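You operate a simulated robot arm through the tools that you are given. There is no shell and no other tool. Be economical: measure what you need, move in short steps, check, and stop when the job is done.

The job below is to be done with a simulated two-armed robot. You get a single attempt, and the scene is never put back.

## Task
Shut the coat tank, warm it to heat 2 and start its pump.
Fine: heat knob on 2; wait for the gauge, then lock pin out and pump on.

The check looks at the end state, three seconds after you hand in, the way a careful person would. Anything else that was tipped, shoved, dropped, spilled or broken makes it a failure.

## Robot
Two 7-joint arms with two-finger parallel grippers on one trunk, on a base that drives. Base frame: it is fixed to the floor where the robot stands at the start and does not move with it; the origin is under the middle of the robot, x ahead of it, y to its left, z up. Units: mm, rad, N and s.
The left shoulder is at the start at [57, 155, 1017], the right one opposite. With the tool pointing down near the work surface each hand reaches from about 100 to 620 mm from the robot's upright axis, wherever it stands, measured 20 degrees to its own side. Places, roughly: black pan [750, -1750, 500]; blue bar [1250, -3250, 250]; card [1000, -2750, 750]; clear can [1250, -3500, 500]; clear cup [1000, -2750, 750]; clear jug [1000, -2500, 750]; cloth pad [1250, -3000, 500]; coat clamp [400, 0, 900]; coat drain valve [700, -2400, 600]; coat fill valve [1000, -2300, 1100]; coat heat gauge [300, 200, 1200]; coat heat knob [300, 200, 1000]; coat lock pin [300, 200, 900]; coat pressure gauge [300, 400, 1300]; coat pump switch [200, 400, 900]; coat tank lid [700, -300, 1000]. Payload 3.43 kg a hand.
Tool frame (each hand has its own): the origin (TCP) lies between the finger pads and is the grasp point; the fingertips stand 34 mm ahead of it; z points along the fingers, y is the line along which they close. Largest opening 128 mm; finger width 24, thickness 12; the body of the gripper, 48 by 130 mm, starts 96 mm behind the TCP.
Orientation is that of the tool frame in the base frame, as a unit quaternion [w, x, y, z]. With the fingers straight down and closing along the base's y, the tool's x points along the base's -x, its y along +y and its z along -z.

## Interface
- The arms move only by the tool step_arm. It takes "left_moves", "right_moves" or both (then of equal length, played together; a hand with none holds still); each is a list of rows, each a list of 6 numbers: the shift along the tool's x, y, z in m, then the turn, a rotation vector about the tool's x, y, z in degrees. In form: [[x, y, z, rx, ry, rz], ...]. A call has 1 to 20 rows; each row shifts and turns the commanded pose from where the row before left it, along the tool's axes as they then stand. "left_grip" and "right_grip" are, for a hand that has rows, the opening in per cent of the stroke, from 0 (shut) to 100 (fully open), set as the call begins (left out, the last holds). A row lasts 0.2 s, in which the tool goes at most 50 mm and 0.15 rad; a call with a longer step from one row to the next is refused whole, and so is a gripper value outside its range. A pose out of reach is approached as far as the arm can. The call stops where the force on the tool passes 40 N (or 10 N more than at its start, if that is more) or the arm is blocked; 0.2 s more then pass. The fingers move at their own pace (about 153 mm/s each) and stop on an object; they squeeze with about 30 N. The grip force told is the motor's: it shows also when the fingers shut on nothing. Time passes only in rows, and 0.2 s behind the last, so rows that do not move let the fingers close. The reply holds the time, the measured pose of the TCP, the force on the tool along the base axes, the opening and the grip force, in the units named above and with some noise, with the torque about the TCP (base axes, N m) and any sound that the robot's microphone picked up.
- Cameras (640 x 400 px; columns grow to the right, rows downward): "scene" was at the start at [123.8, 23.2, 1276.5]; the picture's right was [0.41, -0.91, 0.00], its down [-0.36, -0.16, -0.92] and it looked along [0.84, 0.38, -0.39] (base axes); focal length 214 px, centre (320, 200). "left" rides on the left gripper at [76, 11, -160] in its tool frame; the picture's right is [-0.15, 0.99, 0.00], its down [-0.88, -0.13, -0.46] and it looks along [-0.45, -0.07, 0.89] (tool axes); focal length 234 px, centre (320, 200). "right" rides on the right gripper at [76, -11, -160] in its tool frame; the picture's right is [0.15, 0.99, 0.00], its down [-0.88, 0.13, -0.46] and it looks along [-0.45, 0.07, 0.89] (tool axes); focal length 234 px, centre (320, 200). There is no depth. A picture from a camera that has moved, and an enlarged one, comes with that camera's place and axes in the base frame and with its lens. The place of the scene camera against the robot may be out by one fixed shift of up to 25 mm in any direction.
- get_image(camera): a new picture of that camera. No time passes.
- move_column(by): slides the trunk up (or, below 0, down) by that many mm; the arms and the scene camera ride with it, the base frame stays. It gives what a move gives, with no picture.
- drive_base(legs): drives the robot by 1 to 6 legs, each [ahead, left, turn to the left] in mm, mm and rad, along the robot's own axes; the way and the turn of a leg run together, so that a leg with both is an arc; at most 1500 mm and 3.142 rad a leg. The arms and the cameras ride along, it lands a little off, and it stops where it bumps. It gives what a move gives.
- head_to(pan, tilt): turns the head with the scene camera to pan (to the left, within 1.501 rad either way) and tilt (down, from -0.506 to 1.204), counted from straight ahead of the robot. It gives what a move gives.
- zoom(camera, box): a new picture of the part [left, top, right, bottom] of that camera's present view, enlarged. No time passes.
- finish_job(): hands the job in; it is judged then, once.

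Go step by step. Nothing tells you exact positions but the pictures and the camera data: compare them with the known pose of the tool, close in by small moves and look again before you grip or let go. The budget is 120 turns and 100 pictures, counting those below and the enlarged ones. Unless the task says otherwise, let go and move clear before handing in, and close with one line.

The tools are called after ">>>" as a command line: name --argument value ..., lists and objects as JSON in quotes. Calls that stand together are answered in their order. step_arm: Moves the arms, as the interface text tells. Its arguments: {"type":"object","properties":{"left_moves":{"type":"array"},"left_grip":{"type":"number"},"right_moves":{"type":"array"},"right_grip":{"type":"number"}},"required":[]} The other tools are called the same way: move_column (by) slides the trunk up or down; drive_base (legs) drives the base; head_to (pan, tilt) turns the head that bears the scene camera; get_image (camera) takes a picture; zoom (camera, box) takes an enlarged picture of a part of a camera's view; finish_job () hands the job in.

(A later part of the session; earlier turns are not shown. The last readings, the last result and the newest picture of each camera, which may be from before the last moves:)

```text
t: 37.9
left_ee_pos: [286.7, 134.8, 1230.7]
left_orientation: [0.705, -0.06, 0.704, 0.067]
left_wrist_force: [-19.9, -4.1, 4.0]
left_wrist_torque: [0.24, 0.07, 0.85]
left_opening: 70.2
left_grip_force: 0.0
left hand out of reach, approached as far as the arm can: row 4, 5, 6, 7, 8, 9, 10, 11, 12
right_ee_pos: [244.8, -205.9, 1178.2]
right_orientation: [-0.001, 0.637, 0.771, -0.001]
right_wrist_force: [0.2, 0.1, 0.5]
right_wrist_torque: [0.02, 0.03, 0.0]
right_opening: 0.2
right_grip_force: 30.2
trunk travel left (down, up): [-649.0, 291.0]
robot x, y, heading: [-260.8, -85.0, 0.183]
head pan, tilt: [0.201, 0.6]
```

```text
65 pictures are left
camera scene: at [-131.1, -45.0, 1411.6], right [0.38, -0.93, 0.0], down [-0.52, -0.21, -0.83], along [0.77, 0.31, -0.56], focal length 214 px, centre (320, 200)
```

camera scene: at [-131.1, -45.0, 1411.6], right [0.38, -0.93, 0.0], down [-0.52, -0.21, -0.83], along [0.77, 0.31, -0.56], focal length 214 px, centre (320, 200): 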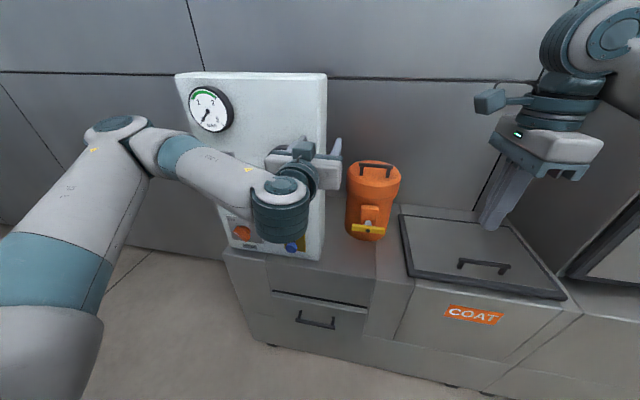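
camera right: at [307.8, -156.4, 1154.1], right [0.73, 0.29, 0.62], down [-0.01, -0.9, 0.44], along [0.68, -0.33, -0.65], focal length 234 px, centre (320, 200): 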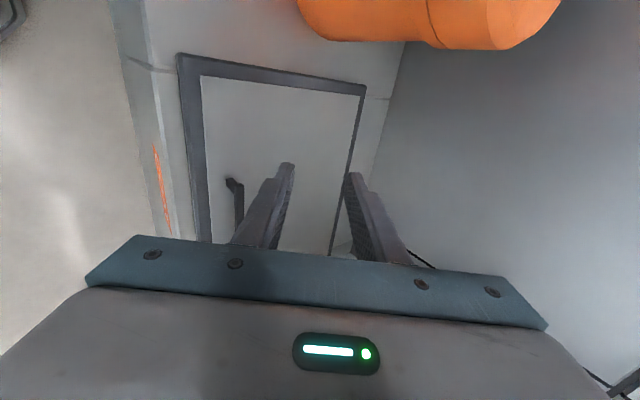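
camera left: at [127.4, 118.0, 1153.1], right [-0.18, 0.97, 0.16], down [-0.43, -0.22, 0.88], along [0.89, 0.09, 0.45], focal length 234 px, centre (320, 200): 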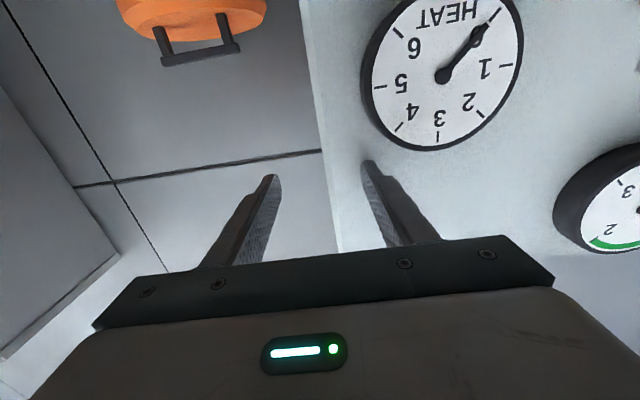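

The hand ran out of wrist pitch and touched the panel lightly. I back the base off and lower the trunk so the arm reaches out rather than down.

>>> drive_base --legs '[[-150, 0, 0]]'

>>> move_column --by -300

>>> get_image --camera "scene"

>>> get_image --camera "left"

```text
t: 39.2
left_ee_pos: [143.7, 107.2, 1228.8]
left_orientation: [0.703, -0.06, 0.705, 0.068]
left_wrist_force: [0.3, -0.3, 0.1]
left_wrist_torque: [-0.01, 0.01, 0.0]
left_opening: 70.4
left_grip_force: 0.1
right_ee_pos: [97.3, -233.4, 1175.2]
right_orientation: [-0.003, 0.637, 0.771, -0.002]
right_wrist_force: [0.1, -0.7, 0.8]
right_wrist_torque: [-0.01, 0.02, 0.01]
right_opening: 0.0
right_grip_force: 30.6
trunk travel left (down, up): [-649.0, 291.0]
robot x, y, heading: [-414.1, -102.7, 0.186]
head pan, tilt: [0.201, 0.6]
```

```text
t: 42.2
left_ee_pos: [142.6, 107.4, 929.8]
left_orientation: [0.704, -0.06, 0.705, 0.068]
left_wrist_force: [-0.8, 0.0, -0.8]
left_wrist_torque: [0.03, 0.05, -0.01]
left_opening: 70.4
left_grip_force: 0.1
right_ee_pos: [98.8, -233.3, 874.9]
right_orientation: [-0.002, 0.638, 0.77, -0.002]
right_wrist_force: [-0.5, 0.2, -0.5]
right_wrist_torque: [-0.01, 0.04, -0.03]
right_opening: 0.0
right_grip_force: 30.0
trunk travel left (down, up): [-349.0, 591.0]
robot x, y, heading: [-408.8, -112.0, 0.186]
head pan, tilt: [0.201, 0.6]
```

```text
64 pictures are left
camera scene: at [-275.5, -72.1, 1111.2], right [0.37, -0.93, 0.0], down [-0.52, -0.21, -0.83], along [0.77, 0.31, -0.57], focal length 214 px, centre (320, 200)
```

scene: 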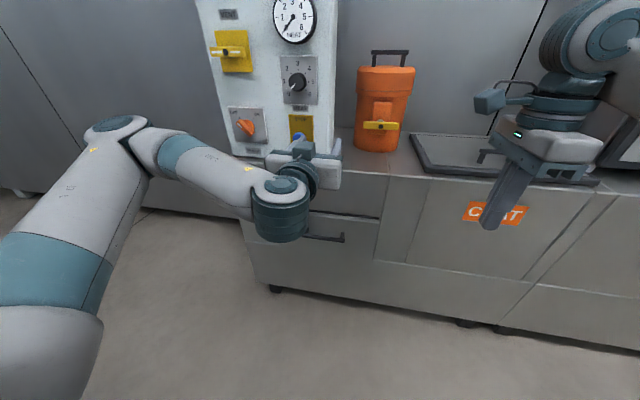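

```text
63 pictures are left
camera left: at [-16.9, 90.9, 852.5], right [-0.18, 0.97, 0.16], down [-0.42, -0.22, 0.88], along [0.89, 0.09, 0.45], focal length 234 px, centre (320, 200)
```

left: 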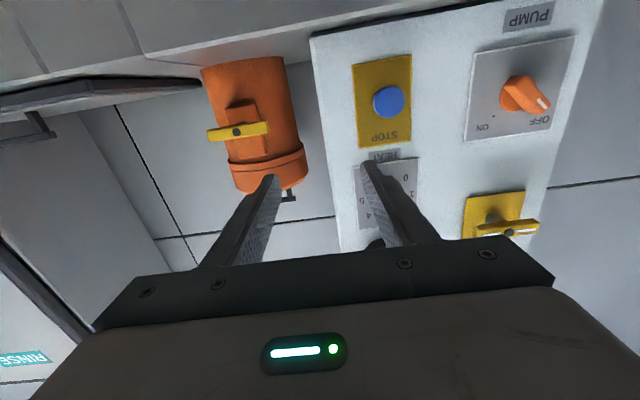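

Now both cameras see the panel. I raise the trunk to knob height, shift the hand left in line with it, and look again.

>>> move_column --by 110

>>> step_arm --left_moves '[[0, 0.03, -0.02, 0, 0, 0], [0, 0.03, -0.02, 0, 0, 0], [0, 0.03, 0, 0, 0, 0]]'

>>> get_image --camera "left"

>>> get_image --camera "scene"

```text
t: 43.7
left_ee_pos: [142.7, 107.6, 1037.8]
left_orientation: [0.703, -0.061, 0.705, 0.069]
left_wrist_force: [-0.3, -0.3, 0.0]
left_wrist_torque: [-0.01, -0.02, 0.02]
left_opening: 70.6
left_grip_force: 0.0
right_ee_pos: [98.5, -232.0, 987.0]
right_orientation: [-0.003, 0.638, 0.77, -0.004]
right_wrist_force: [-0.2, 0.5, -0.9]
right_wrist_torque: [-0.03, 0.0, 0.03]
right_opening: 0.0
right_grip_force: 30.5
trunk travel left (down, up): [-459.0, 481.0]
robot x, y, heading: [-409.5, -107.0, 0.184]
head pan, tilt: [0.201, 0.6]
```

```text
t: 44.5
left_ee_pos: [147.0, 180.7, 1055.7]
left_orientation: [0.704, -0.061, 0.705, 0.067]
left_wrist_force: [0.9, 0.7, 0.2]
left_wrist_torque: [0.04, 0.01, -0.06]
left_opening: 70.3
left_grip_force: 0.1
left hand out of reach, approached as far as the arm can: row 1, 2, 3
right_ee_pos: [97.7, -233.0, 986.0]
right_orientation: [-0.002, 0.637, 0.771, -0.004]
right_wrist_force: [-0.2, 0.6, -0.2]
right_wrist_torque: [-0.05, -0.06, 0.01]
right_opening: 0.0
right_grip_force: 30.4
trunk travel left (down, up): [-459.0, 481.0]
robot x, y, heading: [-412.9, -110.5, 0.18]
head pan, tilt: [0.201, 0.6]
```

```text
62 pictures are left
camera left: at [-12.1, 165.0, 979.1], right [-0.18, 0.97, 0.16], down [-0.42, -0.22, 0.88], along [0.89, 0.09, 0.45], focal length 234 px, centre (320, 200)
```

left: 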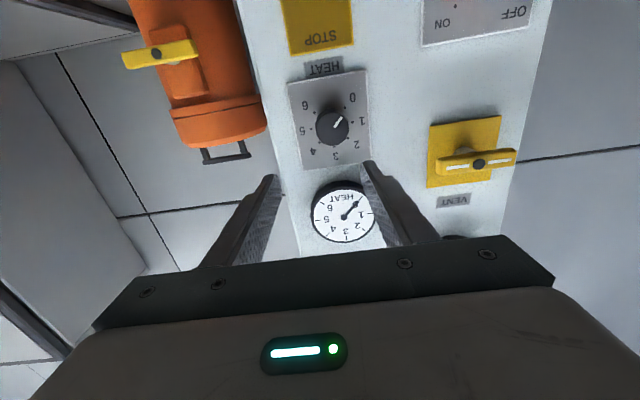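

```text
61 pictures are left
camera scene: at [-276.1, -70.8, 1221.2], right [0.37, -0.93, 0.0], down [-0.52, -0.21, -0.83], along [0.77, 0.31, -0.56], focal length 214 px, centre (320, 200)
```

scene: 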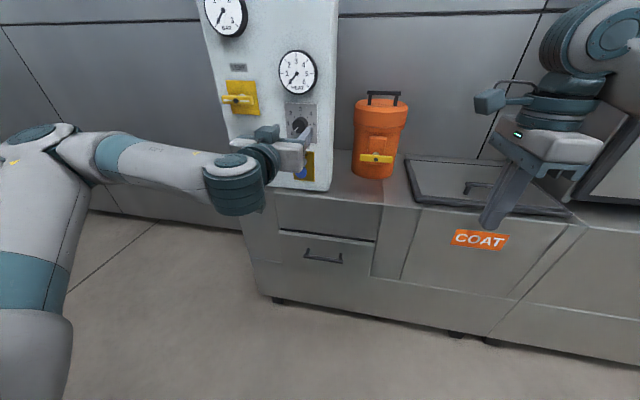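

From the left camera alone: panel face at depth u≈336 mm (along the furniture's axis), knob axis at v≈169, z≈1031. The commanded pose is still behind an unreachable one, so I bring it back to a pose in front of the knob.

>>> step_arm --left_moves '[[-0.018, -0.009, 0.031, 0, 0, 0], [-0.018, -0.009, 0.031, 0, 0, 0], [-0.018, -0.009, 0.031, 0, 0, 0], [-0.018, -0.009, 0.031, 0, 0, 0], [-0.018, -0.009, 0.031, 0, 0, 0], [-0.018, -0.009, 0.031, 0, 0, 0], [-0.018, -0.009, 0.031, 0, 0, 0], [-0.018, -0.009, 0.031, 0, 0, 0]]'

>>> get_image --camera "left"

```text
t: 45.4
left_ee_pos: [257.8, 166.8, 1115.2]
left_orientation: [0.702, -0.06, 0.707, 0.068]
left_wrist_force: [-23.3, -2.7, 0.8]
left_wrist_torque: [0.01, -0.22, 1.06]
left_opening: 70.9
left_grip_force: 1.3
right_ee_pos: [97.9, -233.4, 986.4]
right_orientation: [-0.003, 0.638, 0.77, -0.004]
right_wrist_force: [-0.3, -0.1, -1.3]
right_wrist_torque: [0.01, 0.12, 0.02]
right_opening: 0.1
right_grip_force: 30.4
trunk travel left (down, up): [-459.0, 481.0]
robot x, y, heading: [-416.0, -111.3, 0.185]
head pan, tilt: [0.201, 0.6]
stopped in row 4 (left hand): the force on the tool passed its limit at 113 N (the readings are from after the stop); the commanded pose is now the measured one
```

```text
60 pictures are left
camera left: at [98.1, 149.9, 1040.5], right [-0.18, 0.97, 0.16], down [-0.42, -0.22, 0.88], along [0.89, 0.09, 0.44], focal length 234 px, centre (320, 200)
```

left: 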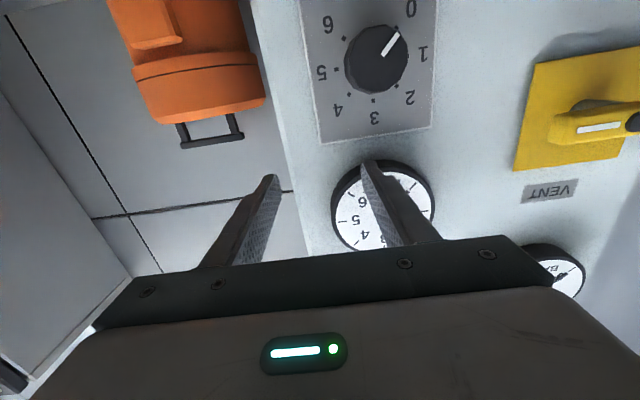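

I bumped the gauge rim lightly; it looks intact, and the commanded pose is now clean. I back off 60 mm and re-measure.

>>> step_arm --left_moves '[[0, 0, -0.03, 0, 0, 0], [0, 0, -0.03, 0, 0, 0], [0, 0, 0, 0, 0, 0]]'

>>> get_image --camera "left"

```text
t: 46.2
left_ee_pos: [199.5, 156.6, 1115.3]
left_orientation: [0.7, -0.06, 0.708, 0.068]
left_wrist_force: [0.2, -0.6, 0.2]
left_wrist_torque: [0.04, 0.0, -0.01]
left_opening: 70.4
left_grip_force: 0.1
right_ee_pos: [98.7, -232.3, 985.3]
right_orientation: [-0.003, 0.636, 0.771, -0.004]
right_wrist_force: [-0.1, -0.6, 0.4]
right_wrist_torque: [0.02, 0.01, -0.01]
right_opening: 0.0
right_grip_force: 29.9
trunk travel left (down, up): [-459.0, 481.0]
robot x, y, heading: [-412.6, -110.5, 0.187]
head pan, tilt: [0.201, 0.6]
```

```text
59 pictures are left
camera left: at [40.0, 139.4, 1040.0], right [-0.18, 0.97, 0.16], down [-0.41, -0.22, 0.88], along [0.89, 0.09, 0.44], focal length 234 px, centre (320, 200)
```

left: 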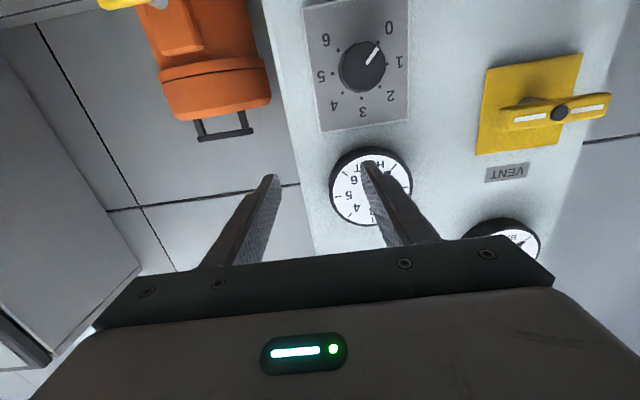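

The arm tracks well again. I move in line with the knob (v≈168, z≈1032) and pre-roll the hand −45° so that a 90° clockwise turn fits.

>>> step_arm --left_moves '[[0.0277, 0.0173, 0, 0, 0, 0], [0.0277, 0.0173, 0, 0, 0, 0], [0.0277, 0.0173, 0, 0, 0, 0], [0, 0, 0, 0, 0, -7.5], [0, 0, 0, 0, 0, -7.5], [0, 0, 0, 0, 0, -7.5], [0, 0, 0, 0, 0, -7.5], [0, 0, 0, 0, 0, -7.5], [0, 0, 0, 0, 0, -7.5]]'

>>> get_image --camera "left"

>>> get_image --camera "scene"

```text
t: 48.2
left_ee_pos: [188.3, 206.3, 1032.9]
left_orientation: [0.673, -0.327, 0.63, -0.206]
left_wrist_force: [0.1, -0.4, 0.4]
left_wrist_torque: [-0.02, -0.04, -0.01]
left_opening: 70.3
left_grip_force: 0.0
right_ee_pos: [98.1, -233.8, 985.6]
right_orientation: [-0.002, 0.636, 0.771, -0.004]
right_wrist_force: [-0.3, 0.4, 0.1]
right_wrist_torque: [-0.01, 0.01, -0.01]
right_opening: 0.3
right_grip_force: 29.7
trunk travel left (down, up): [-459.0, 481.0]
robot x, y, heading: [-414.1, -105.2, 0.18]
head pan, tilt: [0.201, 0.6]
```

```text
58 pictures are left
camera left: at [40.8, 134.6, 971.8], right [-0.15, 0.79, -0.59], down [-0.54, 0.43, 0.72], along [0.83, 0.42, 0.36], focal length 234 px, centre (320, 200)
```

left: 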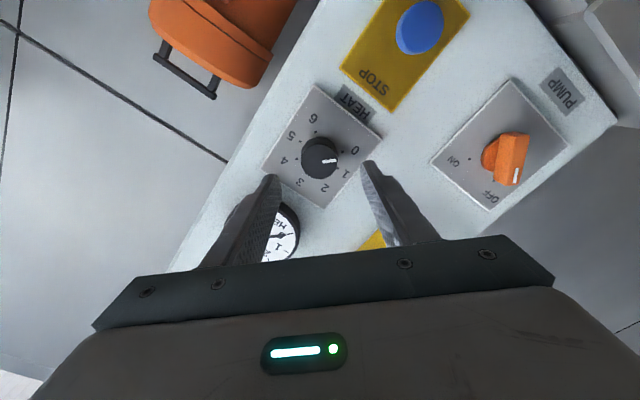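

```text
57 pictures are left
camera scene: at [-275.4, -72.4, 1221.2], right [0.38, -0.93, 0.0], down [-0.52, -0.21, -0.82], along [0.76, 0.31, -0.57], focal length 214 px, centre (320, 200)
```

scene: 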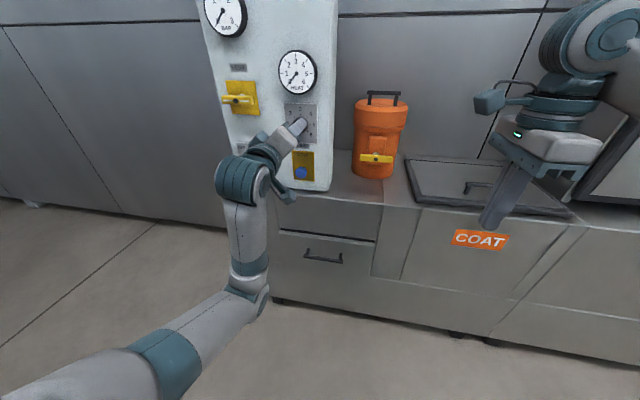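

Aligned with the knob. I advance 68 mm so the fingers straddle it, then look before closing.

>>> step_arm --left_moves '[[0, 0, 0.023, 0, 0, 0], [0, 0, 0.023, 0, 0, 0], [0, 0, 0.022, 0, 0, 0]]'

>>> get_image --camera "left"

```text
t: 49.0
left_ee_pos: [258.0, 219.9, 1032.0]
left_orientation: [0.673, -0.326, 0.631, -0.204]
left_wrist_force: [0.2, -0.6, 1.3]
left_wrist_torque: [0.01, 0.03, 0.0]
left_opening: 70.7
left_grip_force: 0.0
right_ee_pos: [98.7, -232.1, 985.3]
right_orientation: [-0.002, 0.636, 0.772, -0.004]
right_wrist_force: [0.5, 0.4, -0.1]
right_wrist_torque: [0.01, -0.01, 0.01]
right_opening: 0.0
right_grip_force: 30.4
trunk travel left (down, up): [-459.0, 481.0]
robot x, y, heading: [-411.7, -107.2, 0.182]
head pan, tilt: [0.201, 0.6]
```

```text
56 pictures are left
camera left: at [108.0, 147.1, 970.2], right [-0.15, 0.8, -0.59], down [-0.54, 0.43, 0.73], along [0.83, 0.42, 0.36], focal length 234 px, centre (320, 200)
```

left: 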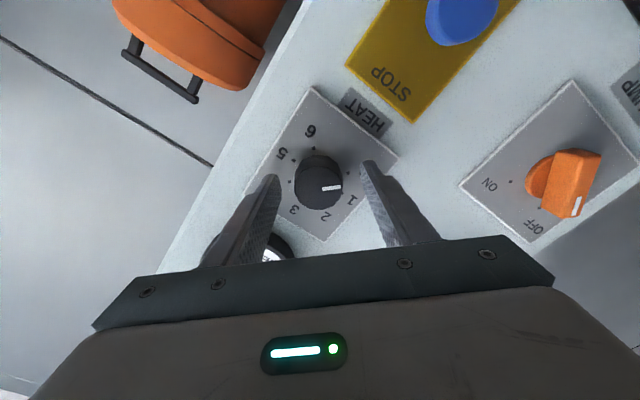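

Well centred. I zoom for the mark's angle and close the fingers on the knob.

>>> zoom --camera "left" --box '[230, 80, 430, 250]'

>>> step_arm --left_moves '[[0, 0, 0, 0, 0, 0], [0, 0, 0, 0, 0, 0], [0, 0, 0, 0, 0, 0]]' --left_grip 0

```text
2.35 times, centred on (330, 165) of left
camera zoom: at [108.0, 147.1, 970.2], right [-0.15, 0.8, -0.59], down [-0.54, 0.43, 0.73], along [0.83, 0.42, 0.36], focal length 551 px, centre (296, 282)
```

zoom: 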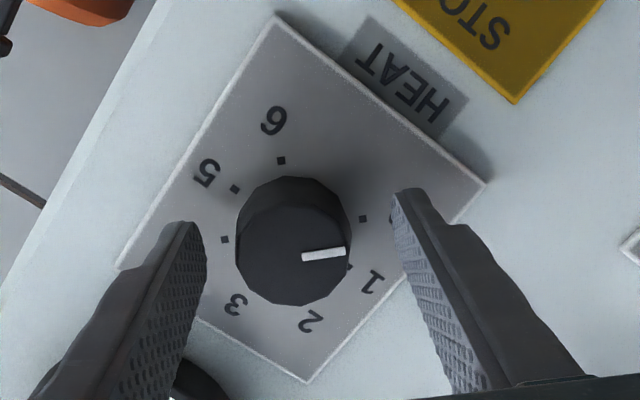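

```text
t: 49.8
left_ee_pos: [256.4, 218.8, 1034.0]
left_orientation: [0.674, -0.325, 0.631, -0.206]
left_wrist_force: [9.0, -2.3, 13.1]
left_wrist_torque: [-0.05, 0.41, -0.29]
left_opening: 43.4
left_grip_force: 45.5
right_ee_pos: [99.7, -233.3, 985.2]
right_orientation: [-0.003, 0.637, 0.771, -0.003]
right_wrist_force: [0.6, 0.6, 0.1]
right_wrist_torque: [-0.01, 0.0, -0.02]
right_opening: 0.4
right_grip_force: 30.4
trunk travel left (down, up): [-459.0, 481.0]
robot x, y, heading: [-410.0, -103.9, 0.184]
head pan, tilt: [0.201, 0.6]
```

Gripped (43 mm). The mark is at 0, ticks are 45° apart, so I turn 90° clockwise.

>>> step_arm --left_moves '[[0, 0, 0, 0, 0, 7.5], [0, 0, 0, 0, 0, 7.5], [0, 0, 0, 0, 0, 7.5], [0, 0, 0, 0, 0, 7.5], [0, 0, 0, 0, 0, 7.5], [0, 0, 0, 0, 0, 7.5], [0, 0, 0, 0, 0, 7.5], [0, 0, 0, 0, 0, 7.5], [0, 0, 0, 0, 0, 7.5], [0, 0, 0, 0, 0, 7.5], [0, 0, 0, 0, 0, 7.5], [0, 0, 0, 0, 0, 7.5], [0, 0, 0, 0, 0, 0]]'

>>> zoom --camera "left" --box '[230, 80, 430, 250]'

```text
t: 52.6
left_ee_pos: [255.7, 221.2, 1034.3]
left_orientation: [0.622, 0.215, 0.676, 0.332]
left_wrist_force: [9.2, 11.8, 15.2]
left_wrist_torque: [0.03, -0.54, 1.47]
left_opening: 43.7
left_grip_force: 45.4
right_ee_pos: [98.2, -232.9, 985.2]
right_orientation: [-0.002, 0.637, 0.771, -0.003]
right_wrist_force: [0.3, -0.7, -0.5]
right_wrist_torque: [0.05, -0.04, 0.01]
right_opening: 0.1
right_grip_force: 30.0
trunk travel left (down, up): [-459.0, 481.0]
robot x, y, heading: [-411.3, -111.0, 0.189]
head pan, tilt: [0.201, 0.6]
```

```text
2.35 times, centred on (330, 165) of left
camera zoom: at [87.8, 254.5, 988.3], right [-0.1, 0.58, 0.81], down [-0.31, -0.79, 0.52], along [0.94, -0.2, 0.26], focal length 551 px, centre (296, 282)
```

zoom: 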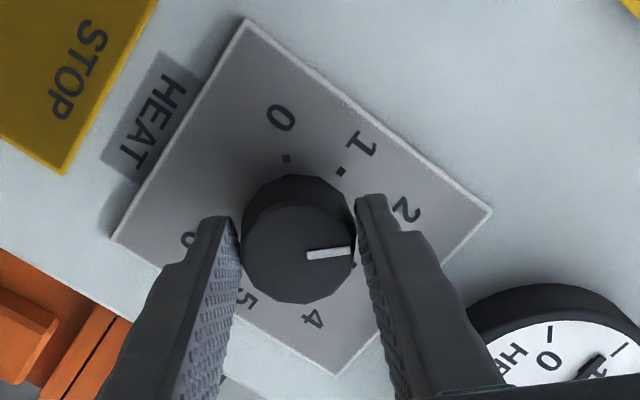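

The mark now points at 2. I open the fingers, back off and check.

>>> step_arm --left_moves '[[0, 0, 0, 0, 0, 0], [0, 0, 0, 0, 0, 0], [0, 0, -0.03, 0, 0, 0], [0, 0, -0.04, 0, 0, 0]]' --left_grip 55

>>> zoom --camera "left" --box '[220, 60, 460, 260]'

>>> zoom --camera "scene" --box '[190, 0, 350, 200]'

```text
t: 53.6
left_ee_pos: [188.2, 207.0, 1032.8]
left_orientation: [0.621, 0.215, 0.677, 0.331]
left_wrist_force: [-0.3, 0.2, -0.3]
left_wrist_torque: [-0.01, -0.01, 0.01]
left_opening: 70.6
left_grip_force: 0.1
right_ee_pos: [99.3, -233.7, 985.7]
right_orientation: [-0.002, 0.636, 0.771, -0.003]
right_wrist_force: [-0.3, -0.4, -0.6]
right_wrist_torque: [0.0, 0.0, 0.02]
right_opening: 0.0
right_grip_force: 30.2
trunk travel left (down, up): [-459.0, 481.0]
robot x, y, heading: [-410.5, -105.5, 0.187]
head pan, tilt: [0.201, 0.6]
```

```text
2.00 times, centred on (340, 160) of left
camera zoom: at [19.1, 240.0, 987.9], right [-0.1, 0.58, 0.81], down [-0.31, -0.79, 0.53], along [0.94, -0.2, 0.26], focal length 468 px, centre (280, 280)
```

zoom: 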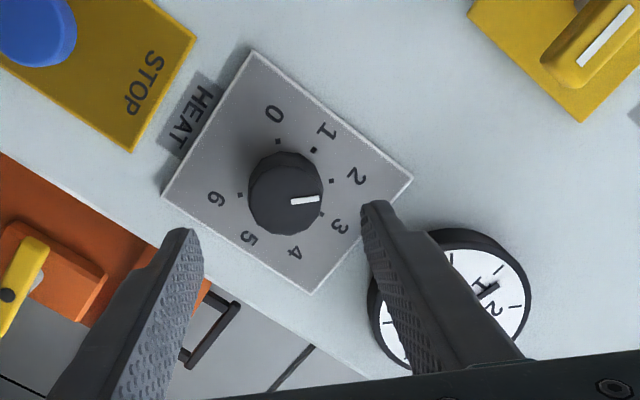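

```text
2.00 times, centred on (270, 100) of scene
camera zoom: at [-275.9, -72.1, 1221.2], right [0.38, -0.93, 0.0], down [-0.52, -0.21, -0.83], along [0.76, 0.31, -0.56], focal length 429 px, centre (420, 400)
```

zoom: 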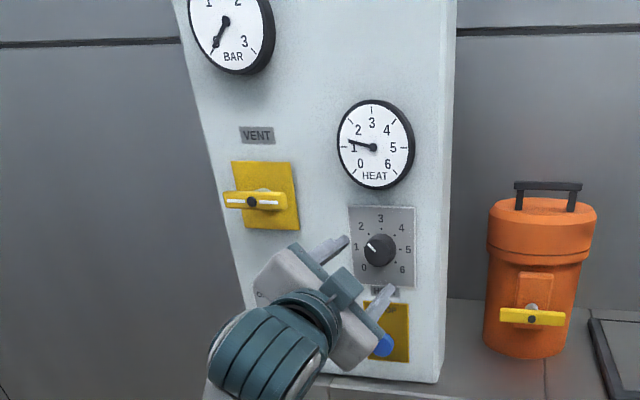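

The knob sits at 2 and the gauge is rising. Meanwhile I roll the hand back, retreat a little and lower it toward the lock pin's height.

>>> step_arm --left_moves '[[0, 0, -0.01, 0, 0, -7.5], [0, 0, -0.01, 0, 0, -7.5], [0, 0, -0.01, 0, 0, -7.5], [0, 0, -0.01, 0, 0, -7.5], [0, 0, -0.01, 0, 0, -7.5], [0, 0, 0, 0, 0, -7.5], [0.035, 0, 0, 0, 0, 0], [0.035, 0, 0, 0, 0, 0], [0.035, 0, 0, 0, 0, 0]]'

>>> get_image --camera "left"

>>> zoom --camera "scene" --box '[190, 0, 350, 200]'

```text
t: 55.6
left_ee_pos: [154.4, 200.2, 929.5]
left_orientation: [0.7, -0.06, 0.708, 0.068]
left_wrist_force: [-1.0, 0.9, 0.3]
left_wrist_torque: [-0.01, 0.0, -0.01]
left_opening: 70.7
left_grip_force: 0.1
left hand out of reach, approached as far as the arm can: row 5, 7
right_ee_pos: [98.6, -232.3, 985.4]
right_orientation: [-0.002, 0.637, 0.771, -0.004]
right_wrist_force: [0.2, 0.7, -0.5]
right_wrist_torque: [0.02, -0.02, -0.02]
right_opening: 0.0
right_grip_force: 30.1
trunk travel left (down, up): [-459.0, 481.0]
robot x, y, heading: [-412.1, -110.0, 0.184]
head pan, tilt: [0.201, 0.6]
```

```text
51 pictures are left
camera left: at [-5.6, 184.2, 855.5], right [-0.18, 0.97, 0.16], down [-0.42, -0.22, 0.88], along [0.89, 0.09, 0.44], focal length 234 px, centre (320, 200)
```

left: 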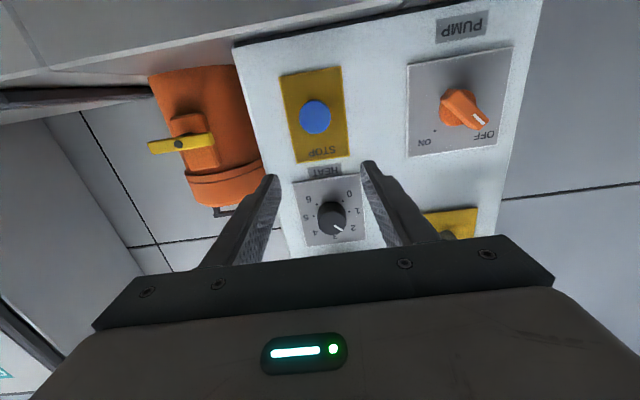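

```text
2.00 times, centred on (270, 100) of scene
camera zoom: at [-275.7, -71.4, 1221.3], right [0.38, -0.93, 0.0], down [-0.52, -0.21, -0.82], along [0.76, 0.31, -0.57], focal length 429 px, centre (420, 400)
```

zoom: 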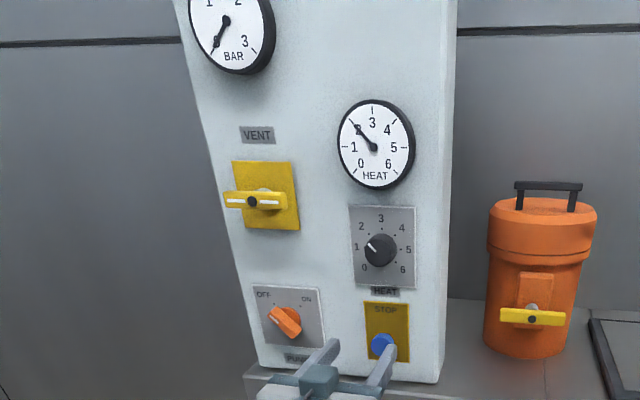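

The gauge reads 2. The blue pin head is at about u≈305, v≈168, z≈889; I line up and come closer.

>>> step_arm --left_moves '[[0.02, 0, 0.02, 0, 0, 0], [0.02, 0, 0.02, 0, 0, 0]]'

>>> get_image --camera "left"

```text
t: 56.2
left_ee_pos: [194.4, 207.4, 890.5]
left_orientation: [0.701, -0.06, 0.708, 0.068]
left_wrist_force: [-0.9, 0.1, 0.0]
left_wrist_torque: [-0.02, 0.01, -0.02]
left_opening: 70.3
left_grip_force: 0.1
right_ee_pos: [100.0, -233.4, 984.9]
right_orientation: [-0.002, 0.638, 0.77, -0.003]
right_wrist_force: [0.4, -0.1, 0.3]
right_wrist_torque: [-0.02, -0.02, 0.01]
right_opening: 0.0
right_grip_force: 29.9
trunk travel left (down, up): [-459.0, 481.0]
robot x, y, heading: [-407.7, -105.0, 0.186]
head pan, tilt: [0.201, 0.6]
```

```text
49 pictures are left
camera left: at [34.1, 191.1, 815.0], right [-0.18, 0.97, 0.16], down [-0.41, -0.22, 0.88], along [0.89, 0.09, 0.44], focal length 234 px, centre (320, 200)
```

left: 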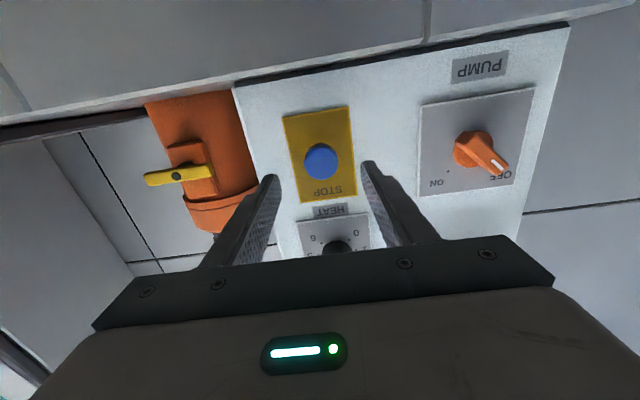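

Aligned; I advance 56 mm around the pin head and check.

>>> step_arm --left_moves '[[0, 0, 0.02, 0, 0, 0], [0, 0, 0.018, 0, 0, 0], [0, 0, 0.018, 0, 0, 0]]'

>>> get_image --camera "left"

```text
t: 57.0
left_ee_pos: [249.6, 218.7, 889.9]
left_orientation: [0.7, -0.061, 0.708, 0.069]
left_wrist_force: [0.6, -0.1, -0.5]
left_wrist_torque: [-0.04, 0.0, 0.0]
left_opening: 70.5
left_grip_force: 0.0
right_ee_pos: [99.4, -232.9, 984.7]
right_orientation: [-0.003, 0.636, 0.772, -0.003]
right_wrist_force: [0.9, 0.2, -1.0]
right_wrist_torque: [-0.03, 0.02, -0.02]
right_opening: 0.3
right_grip_force: 29.6
trunk travel left (down, up): [-459.0, 481.0]
robot x, y, heading: [-412.6, -109.6, 0.191]
head pan, tilt: [0.201, 0.6]
```

```text
48 pictures are left
camera left: at [89.0, 201.3, 814.3], right [-0.18, 0.97, 0.16], down [-0.41, -0.22, 0.88], along [0.89, 0.09, 0.44], focal length 234 px, centre (320, 200)
```

left: 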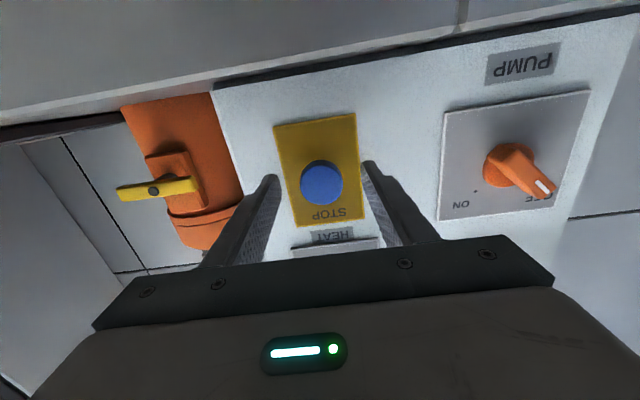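

The head is centred with its front ~17 mm inside the tips. I close and check the force.

>>> step_arm --left_moves '[[0, 0, 0, 0, 0, 0], [0, 0, 0, 0, 0, 0], [0, 0, 0, 0, 0, 0]]' --left_grip 0

>>> step_arm --left_moves '[[0, 0, -0.01, 0, 0, 0], [0, 0, -0.01, 0, 0, 0], [0, 0, -0.01, 0, 0, 0]]'

>>> get_image --camera "left"

```text
t: 57.8
left_ee_pos: [249.0, 219.1, 890.6]
left_orientation: [0.701, -0.061, 0.708, 0.069]
left_wrist_force: [-1.1, 3.6, 0.5]
left_wrist_torque: [0.05, 0.02, 0.75]
left_opening: 35.1
left_grip_force: 44.9
right_ee_pos: [99.2, -231.8, 984.9]
right_orientation: [-0.003, 0.637, 0.771, -0.004]
right_wrist_force: [0.6, 0.3, -0.1]
right_wrist_torque: [-0.01, -0.05, -0.01]
right_opening: 0.0
right_grip_force: 29.9
trunk travel left (down, up): [-459.0, 481.0]
robot x, y, heading: [-414.0, -112.7, 0.183]
head pan, tilt: [0.201, 0.6]
```

```text
t: 58.6
left_ee_pos: [218.8, 212.4, 890.3]
left_orientation: [0.701, -0.061, 0.708, 0.068]
left_wrist_force: [-0.1, 3.5, -1.6]
left_wrist_torque: [0.0, -0.12, 0.66]
left_opening: 35.0
left_grip_force: 45.2
right_ee_pos: [98.7, -232.3, 985.1]
right_orientation: [-0.003, 0.637, 0.771, -0.003]
right_wrist_force: [0.6, 0.3, 0.4]
right_wrist_torque: [0.0, 0.03, -0.03]
right_opening: 0.0
right_grip_force: 30.4
trunk travel left (down, up): [-459.0, 481.0]
robot x, y, heading: [-411.6, -110.4, 0.183]
head pan, tilt: [0.201, 0.6]
```

```text
47 pictures are left
camera left: at [59.2, 196.4, 814.7], right [-0.18, 0.97, 0.16], down [-0.41, -0.22, 0.88], along [0.89, 0.09, 0.44], focal length 234 px, centre (320, 200)
```

left: 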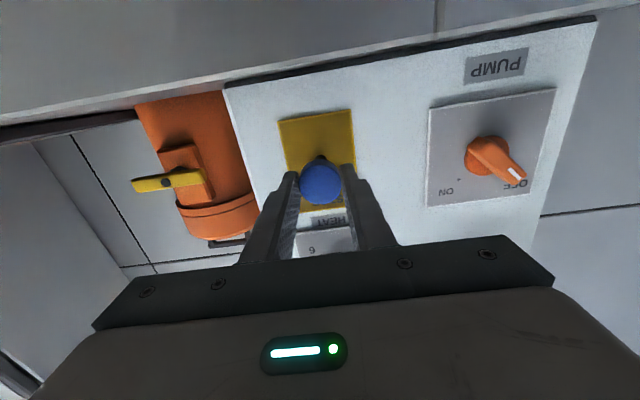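

It slides freely, 30 mm out. I pull on gently to find its stop.

>>> step_arm --left_moves '[[0, 0, -0.005, 0, 0, 0], [0, 0, -0.005, 0, 0, 0], [0, 0, 0, 0, 0, 0]]'

>>> zoom --camera "left" --box '[220, 80, 420, 240]'

```text
t: 59.4
left_ee_pos: [213.7, 211.7, 890.2]
left_orientation: [0.7, -0.061, 0.708, 0.07]
left_wrist_force: [19.3, 4.2, 1.5]
left_wrist_torque: [-0.2, 0.35, 0.56]
left_opening: 35.1
left_grip_force: 45.4
right_ee_pos: [102.2, -234.5, 983.7]
right_orientation: [-0.003, 0.637, 0.77, -0.004]
right_wrist_force: [-0.1, 0.2, -0.3]
right_wrist_torque: [0.01, -0.05, 0.02]
right_opening: 0.3
right_grip_force: 29.8
trunk travel left (down, up): [-459.0, 481.0]
robot x, y, heading: [-409.4, -109.3, 0.186]
head pan, tilt: [0.201, 0.6]
stopped in row 3 (left hand): the force on the tool passed its limit at 43 N (the readings are from after the stop); the commanded pose is now the measured one
```

```text
2.50 times, centred on (320, 160) of left
camera zoom: at [53.6, 195.0, 814.6], right [-0.18, 0.97, 0.16], down [-0.41, -0.22, 0.88], along [0.89, 0.09, 0.44], focal length 585 px, centre (320, 300)
```

zoom: 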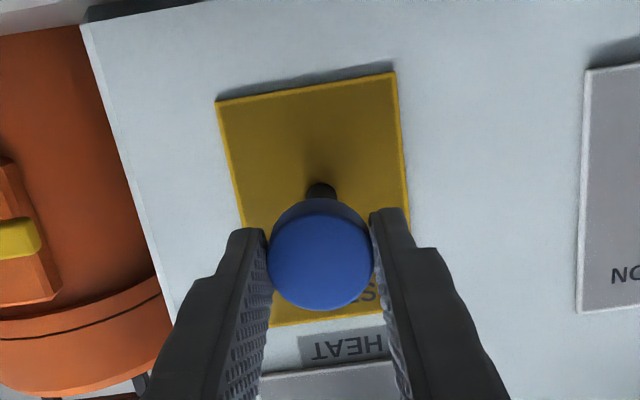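

It has reached its stop, ~35 mm out. I let go, back off and check that it stays out.

>>> step_arm --left_moves '[[0, 0, 0, 0, 0, 0], [0, 0, 0, 0, 0, 0], [0, 0, -0.025, 0, 0, 0], [0, 0, -0.025, 0, 0, 0]]' --left_grip 50

>>> get_image --camera "left"

>>> zoom --camera "scene" --box '[190, 0, 350, 200]'

```text
t: 60.4
left_ee_pos: [161.9, 202.9, 891.0]
left_orientation: [0.702, -0.06, 0.706, 0.068]
left_wrist_force: [0.0, -1.1, -0.2]
left_wrist_torque: [0.0, 0.03, -0.02]
left_opening: 64.0
left_grip_force: 0.1
right_ee_pos: [99.8, -233.8, 985.6]
right_orientation: [-0.003, 0.638, 0.77, -0.003]
right_wrist_force: [-0.6, 1.0, -0.5]
right_wrist_torque: [-0.01, 0.0, 0.02]
right_opening: 0.0
right_grip_force: 30.2
trunk travel left (down, up): [-459.0, 481.0]
robot x, y, heading: [-411.5, -109.7, 0.178]
head pan, tilt: [0.201, 0.6]
```

```text
45 pictures are left
camera left: at [2.0, 185.6, 815.7], right [-0.18, 0.97, 0.16], down [-0.42, -0.22, 0.88], along [0.89, 0.09, 0.45], focal length 234 px, centre (320, 200)
```

left: 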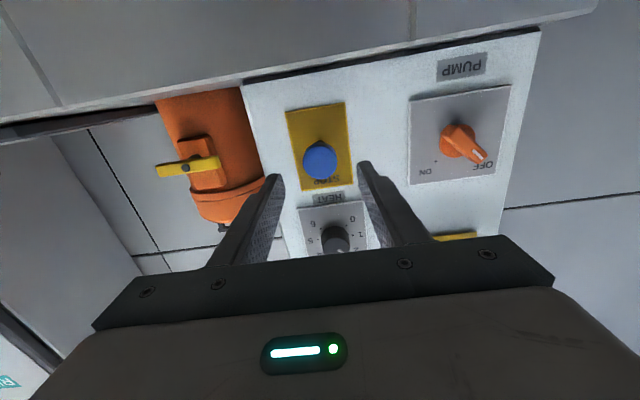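

```text
2.00 times, centred on (270, 100) of scene
camera zoom: at [-274.9, -72.0, 1221.2], right [0.38, -0.93, 0.0], down [-0.52, -0.21, -0.83], along [0.76, 0.31, -0.56], focal length 429 px, centre (420, 400)
```

zoom: 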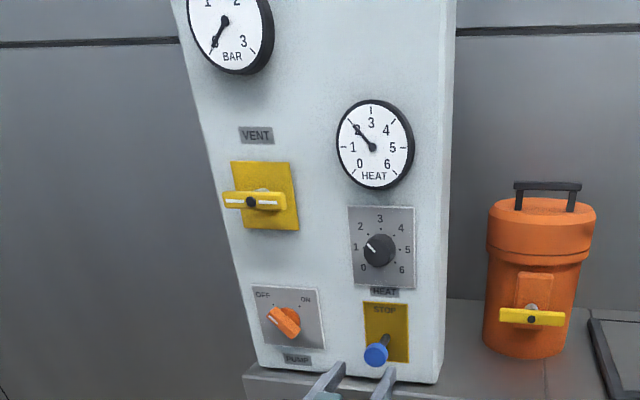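

Pin stays out and the gauge holds 2. The pump switch pivot is at about v≈340, z≈901; I drive the base left 165 mm to bring the hand in front of it.

>>> drive_base --legs '[[0, 165, 0]]'

>>> get_image --camera "left"

```text
t: 61.8
left_ee_pos: [131.3, 365.0, 891.0]
left_orientation: [0.702, -0.062, 0.706, 0.069]
left_wrist_force: [-0.8, 0.6, 0.6]
left_wrist_torque: [0.03, 0.02, -0.02]
left_opening: 64.1
left_grip_force: 0.0
right_ee_pos: [70.0, -71.1, 986.1]
right_orientation: [-0.002, 0.637, 0.771, -0.004]
right_wrist_force: [-0.9, 1.1, 0.6]
right_wrist_torque: [-0.04, -0.04, 0.02]
right_opening: 0.0
right_grip_force: 30.7
trunk travel left (down, up): [-459.0, 481.0]
robot x, y, heading: [-439.3, 51.8, 0.184]
head pan, tilt: [0.201, 0.6]
```

```text
43 pictures are left
camera left: at [-27.9, 347.3, 815.4], right [-0.18, 0.97, 0.16], down [-0.42, -0.22, 0.88], along [0.89, 0.09, 0.45], focal length 234 px, centre (320, 200)
```

left: 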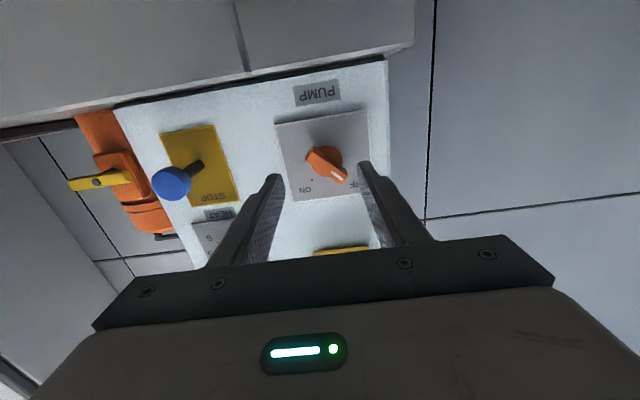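

The switch bar points to OFF (upper left), pivot nearly in line. I centre, roll −45° to pinch the bar across, and approach to 40 mm.

>>> step_arm --left_moves '[[-0.012, 0.004, 0, 0, 0, 0], [0, 0, 0.005, 0, 0, -7.5], [0, 0, 0.005, 0, 0, -7.5], [0, 0, 0.005, 0, 0, -7.5], [0, 0, 0.005, 0, 0, -7.5], [0, 0, 0.005, 0, 0, -7.5], [0, 0, 0.005, 0, 0, -7.5]]'

>>> get_image --camera "left"

```text
t: 63.6
left_ee_pos: [155.7, 402.0, 901.5]
left_orientation: [0.688, -0.31, 0.636, -0.16]
left_wrist_force: [-0.2, 0.2, 0.7]
left_wrist_torque: [0.0, 0.0, 0.03]
left_opening: 63.8
left_grip_force: 0.0
right_ee_pos: [70.0, -71.6, 984.8]
right_orientation: [-0.004, 0.638, 0.77, -0.004]
right_wrist_force: [-0.5, -0.2, -1.0]
right_wrist_torque: [-0.01, 0.0, 0.02]
right_opening: 0.0
right_grip_force: 30.0
trunk travel left (down, up): [-459.0, 481.0]
robot x, y, heading: [-445.5, 49.4, 0.183]
head pan, tilt: [0.201, 0.6]
stopped in row 7 (left hand): the arm was blocked; the commanded pose is now the measured one
```

```text
42 pictures are left
camera left: at [8.7, 328.6, 834.8], right [-0.19, 0.84, -0.51], down [-0.54, 0.34, 0.77], along [0.82, 0.42, 0.39], focal length 234 px, centre (320, 200)
```

left: 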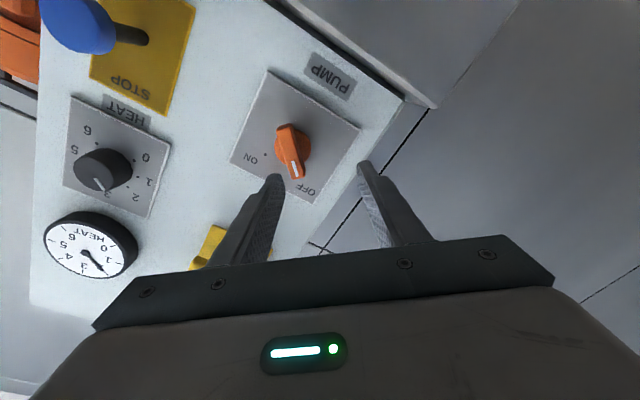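

Something blocked the arm. I look at the scene to see what it touches.

>>> get_image --camera "scene"

>>> head_to --pan 0.7 --tilt 0.9

>>> get_image --camera "scene"

```text
41 pictures are left
camera scene: at [-304.6, 88.8, 1221.2], right [0.38, -0.93, 0.0], down [-0.52, -0.21, -0.82], along [0.76, 0.31, -0.57], focal length 214 px, centre (320, 200)
```

scene: 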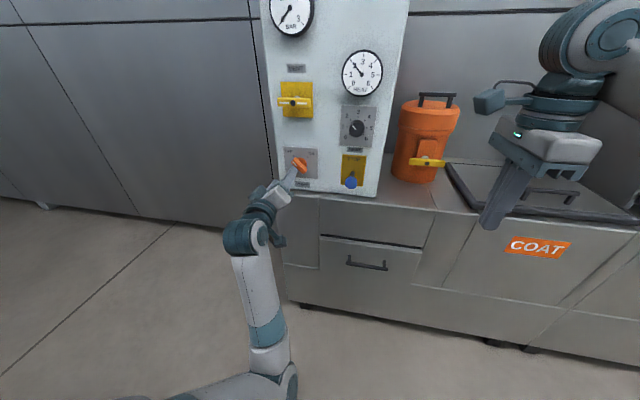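

```text
t: 64.5
left_ee_pos: [154.4, 401.0, 901.4]
left_orientation: [0.687, -0.311, 0.637, -0.162]
left_wrist_force: [0.6, -0.1, -0.4]
left_wrist_torque: [-0.02, 0.03, 0.02]
left_opening: 64.1
left_grip_force: 0.1
right_ee_pos: [70.2, -73.3, 985.3]
right_orientation: [-0.003, 0.637, 0.771, -0.004]
right_wrist_force: [-0.1, -0.8, -0.4]
right_wrist_torque: [0.03, -0.03, 0.01]
right_opening: 0.0
right_grip_force: 29.8
trunk travel left (down, up): [-459.0, 481.0]
robot x, y, heading: [-438.8, 47.0, 0.188]
head pan, tilt: [0.7, 0.901]
```

```text
40 pictures are left
camera scene: at [-338.5, 113.9, 1196.4], right [0.77, -0.63, 0.0], down [-0.5, -0.61, -0.62], along [0.39, 0.48, -0.78], focal length 214 px, centre (320, 200)
```

scene: 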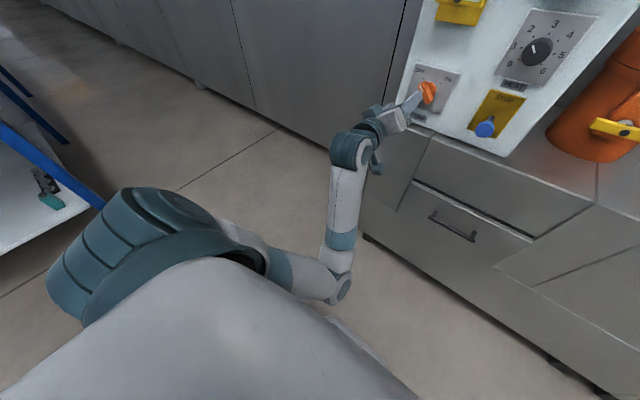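

The roll stopped at about −40° (elbow near the base) and the hand drifted left. I'll ease back to −15° roll and re-centre; closing the fingers will rotate the bar itself to match.

>>> step_arm --left_moves '[[0, 0, 0, 0.33, 0.13, 6.15], [0, 0, 0, 0.33, 0.13, 6.15], [0, 0, 0, 0.33, 0.13, 6.15], [0, 0, 0, 0.33, 0.13, 6.15], [0.0028, -0.0135, 0, 0, 0, 0], [0.0028, -0.0135, 0, 0, 0, 0]]'

>>> get_image --camera "left"

```text
t: 66.0
left_ee_pos: [162.1, 373.4, 902.1]
left_orientation: [0.706, -0.159, 0.689, -0.021]
left_wrist_force: [-0.3, 0.4, -0.7]
left_wrist_torque: [-0.02, 0.02, 0.01]
left_opening: 63.9
left_grip_force: 0.0
right_ee_pos: [70.4, -72.1, 985.4]
right_orientation: [-0.003, 0.636, 0.771, -0.003]
right_wrist_force: [-0.3, -0.7, 0.3]
right_wrist_torque: [0.01, 0.02, -0.02]
right_opening: 0.2
right_grip_force: 30.1
trunk travel left (down, up): [-459.0, 481.0]
robot x, y, heading: [-436.9, 50.7, 0.187]
head pan, tilt: [0.7, 0.901]
```

```text
39 pictures are left
camera left: at [6.0, 334.3, 825.4], right [-0.19, 0.97, -0.11], down [-0.46, 0.01, 0.89], along [0.86, 0.22, 0.45], focal length 234 px, centre (320, 200)
```

left: 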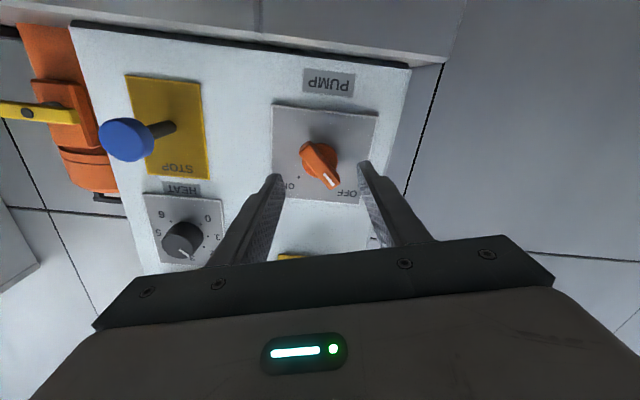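

Centred on the switch. I advance 56 mm around the bar and look.

>>> step_arm --left_moves '[[0, 0, 0.02, 0, 0, 0], [0, 0, 0.018, 0, 0, 0], [0, 0, 0.018, 0, 0, 0]]'

>>> zoom --camera "left" --box '[220, 80, 440, 250]'

```text
t: 66.8
left_ee_pos: [216.8, 384.2, 900.8]
left_orientation: [0.706, -0.159, 0.69, -0.021]
left_wrist_force: [0.0, -0.2, 0.0]
left_wrist_torque: [0.04, 0.01, -0.01]
left_opening: 64.3
left_grip_force: 0.0
right_ee_pos: [69.6, -71.9, 983.7]
right_orientation: [-0.003, 0.637, 0.771, -0.003]
right_wrist_force: [0.5, -0.5, -0.6]
right_wrist_torque: [0.05, -0.02, 0.03]
right_opening: 0.0
right_grip_force: 30.0
trunk travel left (down, up): [-459.0, 481.0]
robot x, y, heading: [-445.3, 52.4, 0.187]
head pan, tilt: [0.7, 0.901]
```

```text
2.35 times, centred on (330, 165) of left
camera zoom: at [61.5, 345.0, 824.7], right [-0.19, 0.97, -0.11], down [-0.46, 0.01, 0.89], along [0.86, 0.22, 0.45], focal length 551 px, centre (296, 282)
```

zoom: 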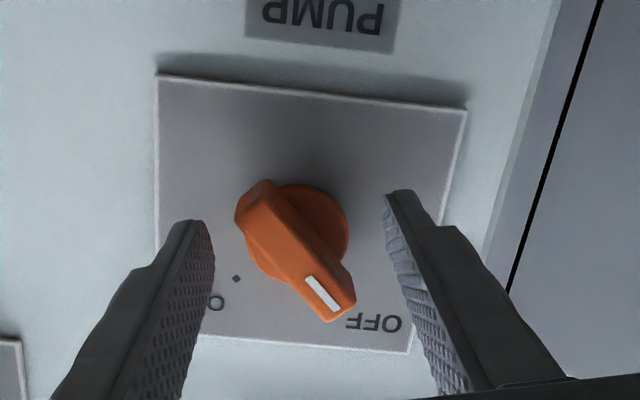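

Bar is centred. Closing will swing it clockwise towards ON.

>>> step_arm --left_moves '[[0, 0, 0, 0, 0, 0], [0, 0, 0, 0, 0, 0], [0, 0, 0, 0, 0, 0], [0, 0, 0, 0, 0, 0]]' --left_grip 0

>>> zoom --camera "left" --box '[220, 80, 440, 250]'

```text
t: 67.8
left_ee_pos: [216.7, 383.0, 901.1]
left_orientation: [0.706, -0.159, 0.689, -0.022]
left_wrist_force: [2.8, -2.9, -1.4]
left_wrist_torque: [0.04, -0.19, -0.34]
left_opening: 15.6
left_grip_force: 44.6
right_ee_pos: [70.5, -73.6, 985.5]
right_orientation: [-0.003, 0.637, 0.771, -0.004]
right_wrist_force: [0.8, -0.1, 0.9]
right_wrist_torque: [0.01, 0.0, -0.02]
right_opening: 0.0
right_grip_force: 30.0
trunk travel left (down, up): [-459.0, 481.0]
robot x, y, heading: [-438.0, 52.7, 0.186]
head pan, tilt: [0.7, 0.901]
```

```text
2.35 times, centred on (330, 165) of left
camera zoom: at [61.4, 344.3, 824.8], right [-0.19, 0.97, -0.11], down [-0.46, 0.01, 0.89], along [0.86, 0.22, 0.45], focal length 551 px, centre (296, 282)
```

zoom: 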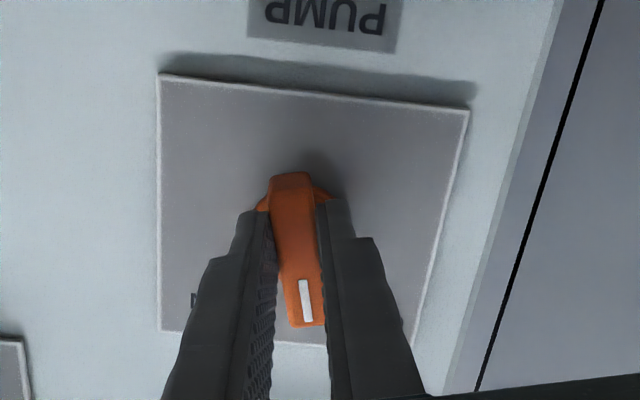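

Bar aligned with the fingers. I turn the remaining 60° clockwise to ON.

>>> step_arm --left_moves '[[0, 0, 0, 0, 0, 7.5], [0, 0, 0, 0, 0, 7.5], [0, 0, 0, 0, 0, 7.5], [0, 0, 0, 0, 0, 7.5], [0, 0, 0, 0, 0, 7.5], [0, 0, 0, 0, 0, 7.5], [0, 0, 0, 0, 0, 7.5], [0, 0, 0, 0, 0, 7.5], [0, 0, 0, 0, 0, 0]]'

>>> zoom --camera "left" --box '[220, 80, 440, 250]'

```text
t: 69.8
left_ee_pos: [214.9, 391.5, 903.7]
left_orientation: [0.623, 0.203, 0.676, 0.337]
left_wrist_force: [4.1, 32.7, 16.5]
left_wrist_torque: [-0.61, -0.25, 0.22]
left_opening: 15.8
left_grip_force: 45.3
right_ee_pos: [69.5, -67.7, 986.8]
right_orientation: [-0.001, 0.637, 0.771, -0.005]
right_wrist_force: [0.0, -0.4, 0.0]
right_wrist_torque: [-0.01, 0.01, -0.01]
right_opening: 0.1
right_grip_force: 30.2
trunk travel left (down, up): [-459.0, 481.0]
robot x, y, heading: [-442.5, 52.7, 0.186]
head pan, tilt: [0.7, 0.901]
```

```text
2.35 times, centred on (330, 165) of left
camera zoom: at [46.3, 419.4, 856.9], right [-0.12, 0.58, 0.81], down [-0.3, -0.79, 0.53], along [0.95, -0.18, 0.27], focal length 551 px, centre (296, 282)
```

zoom: 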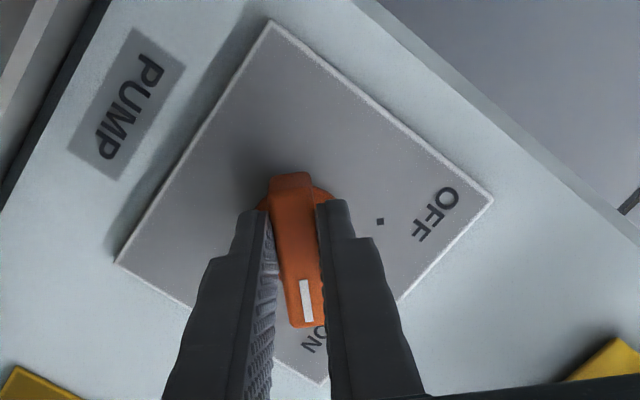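

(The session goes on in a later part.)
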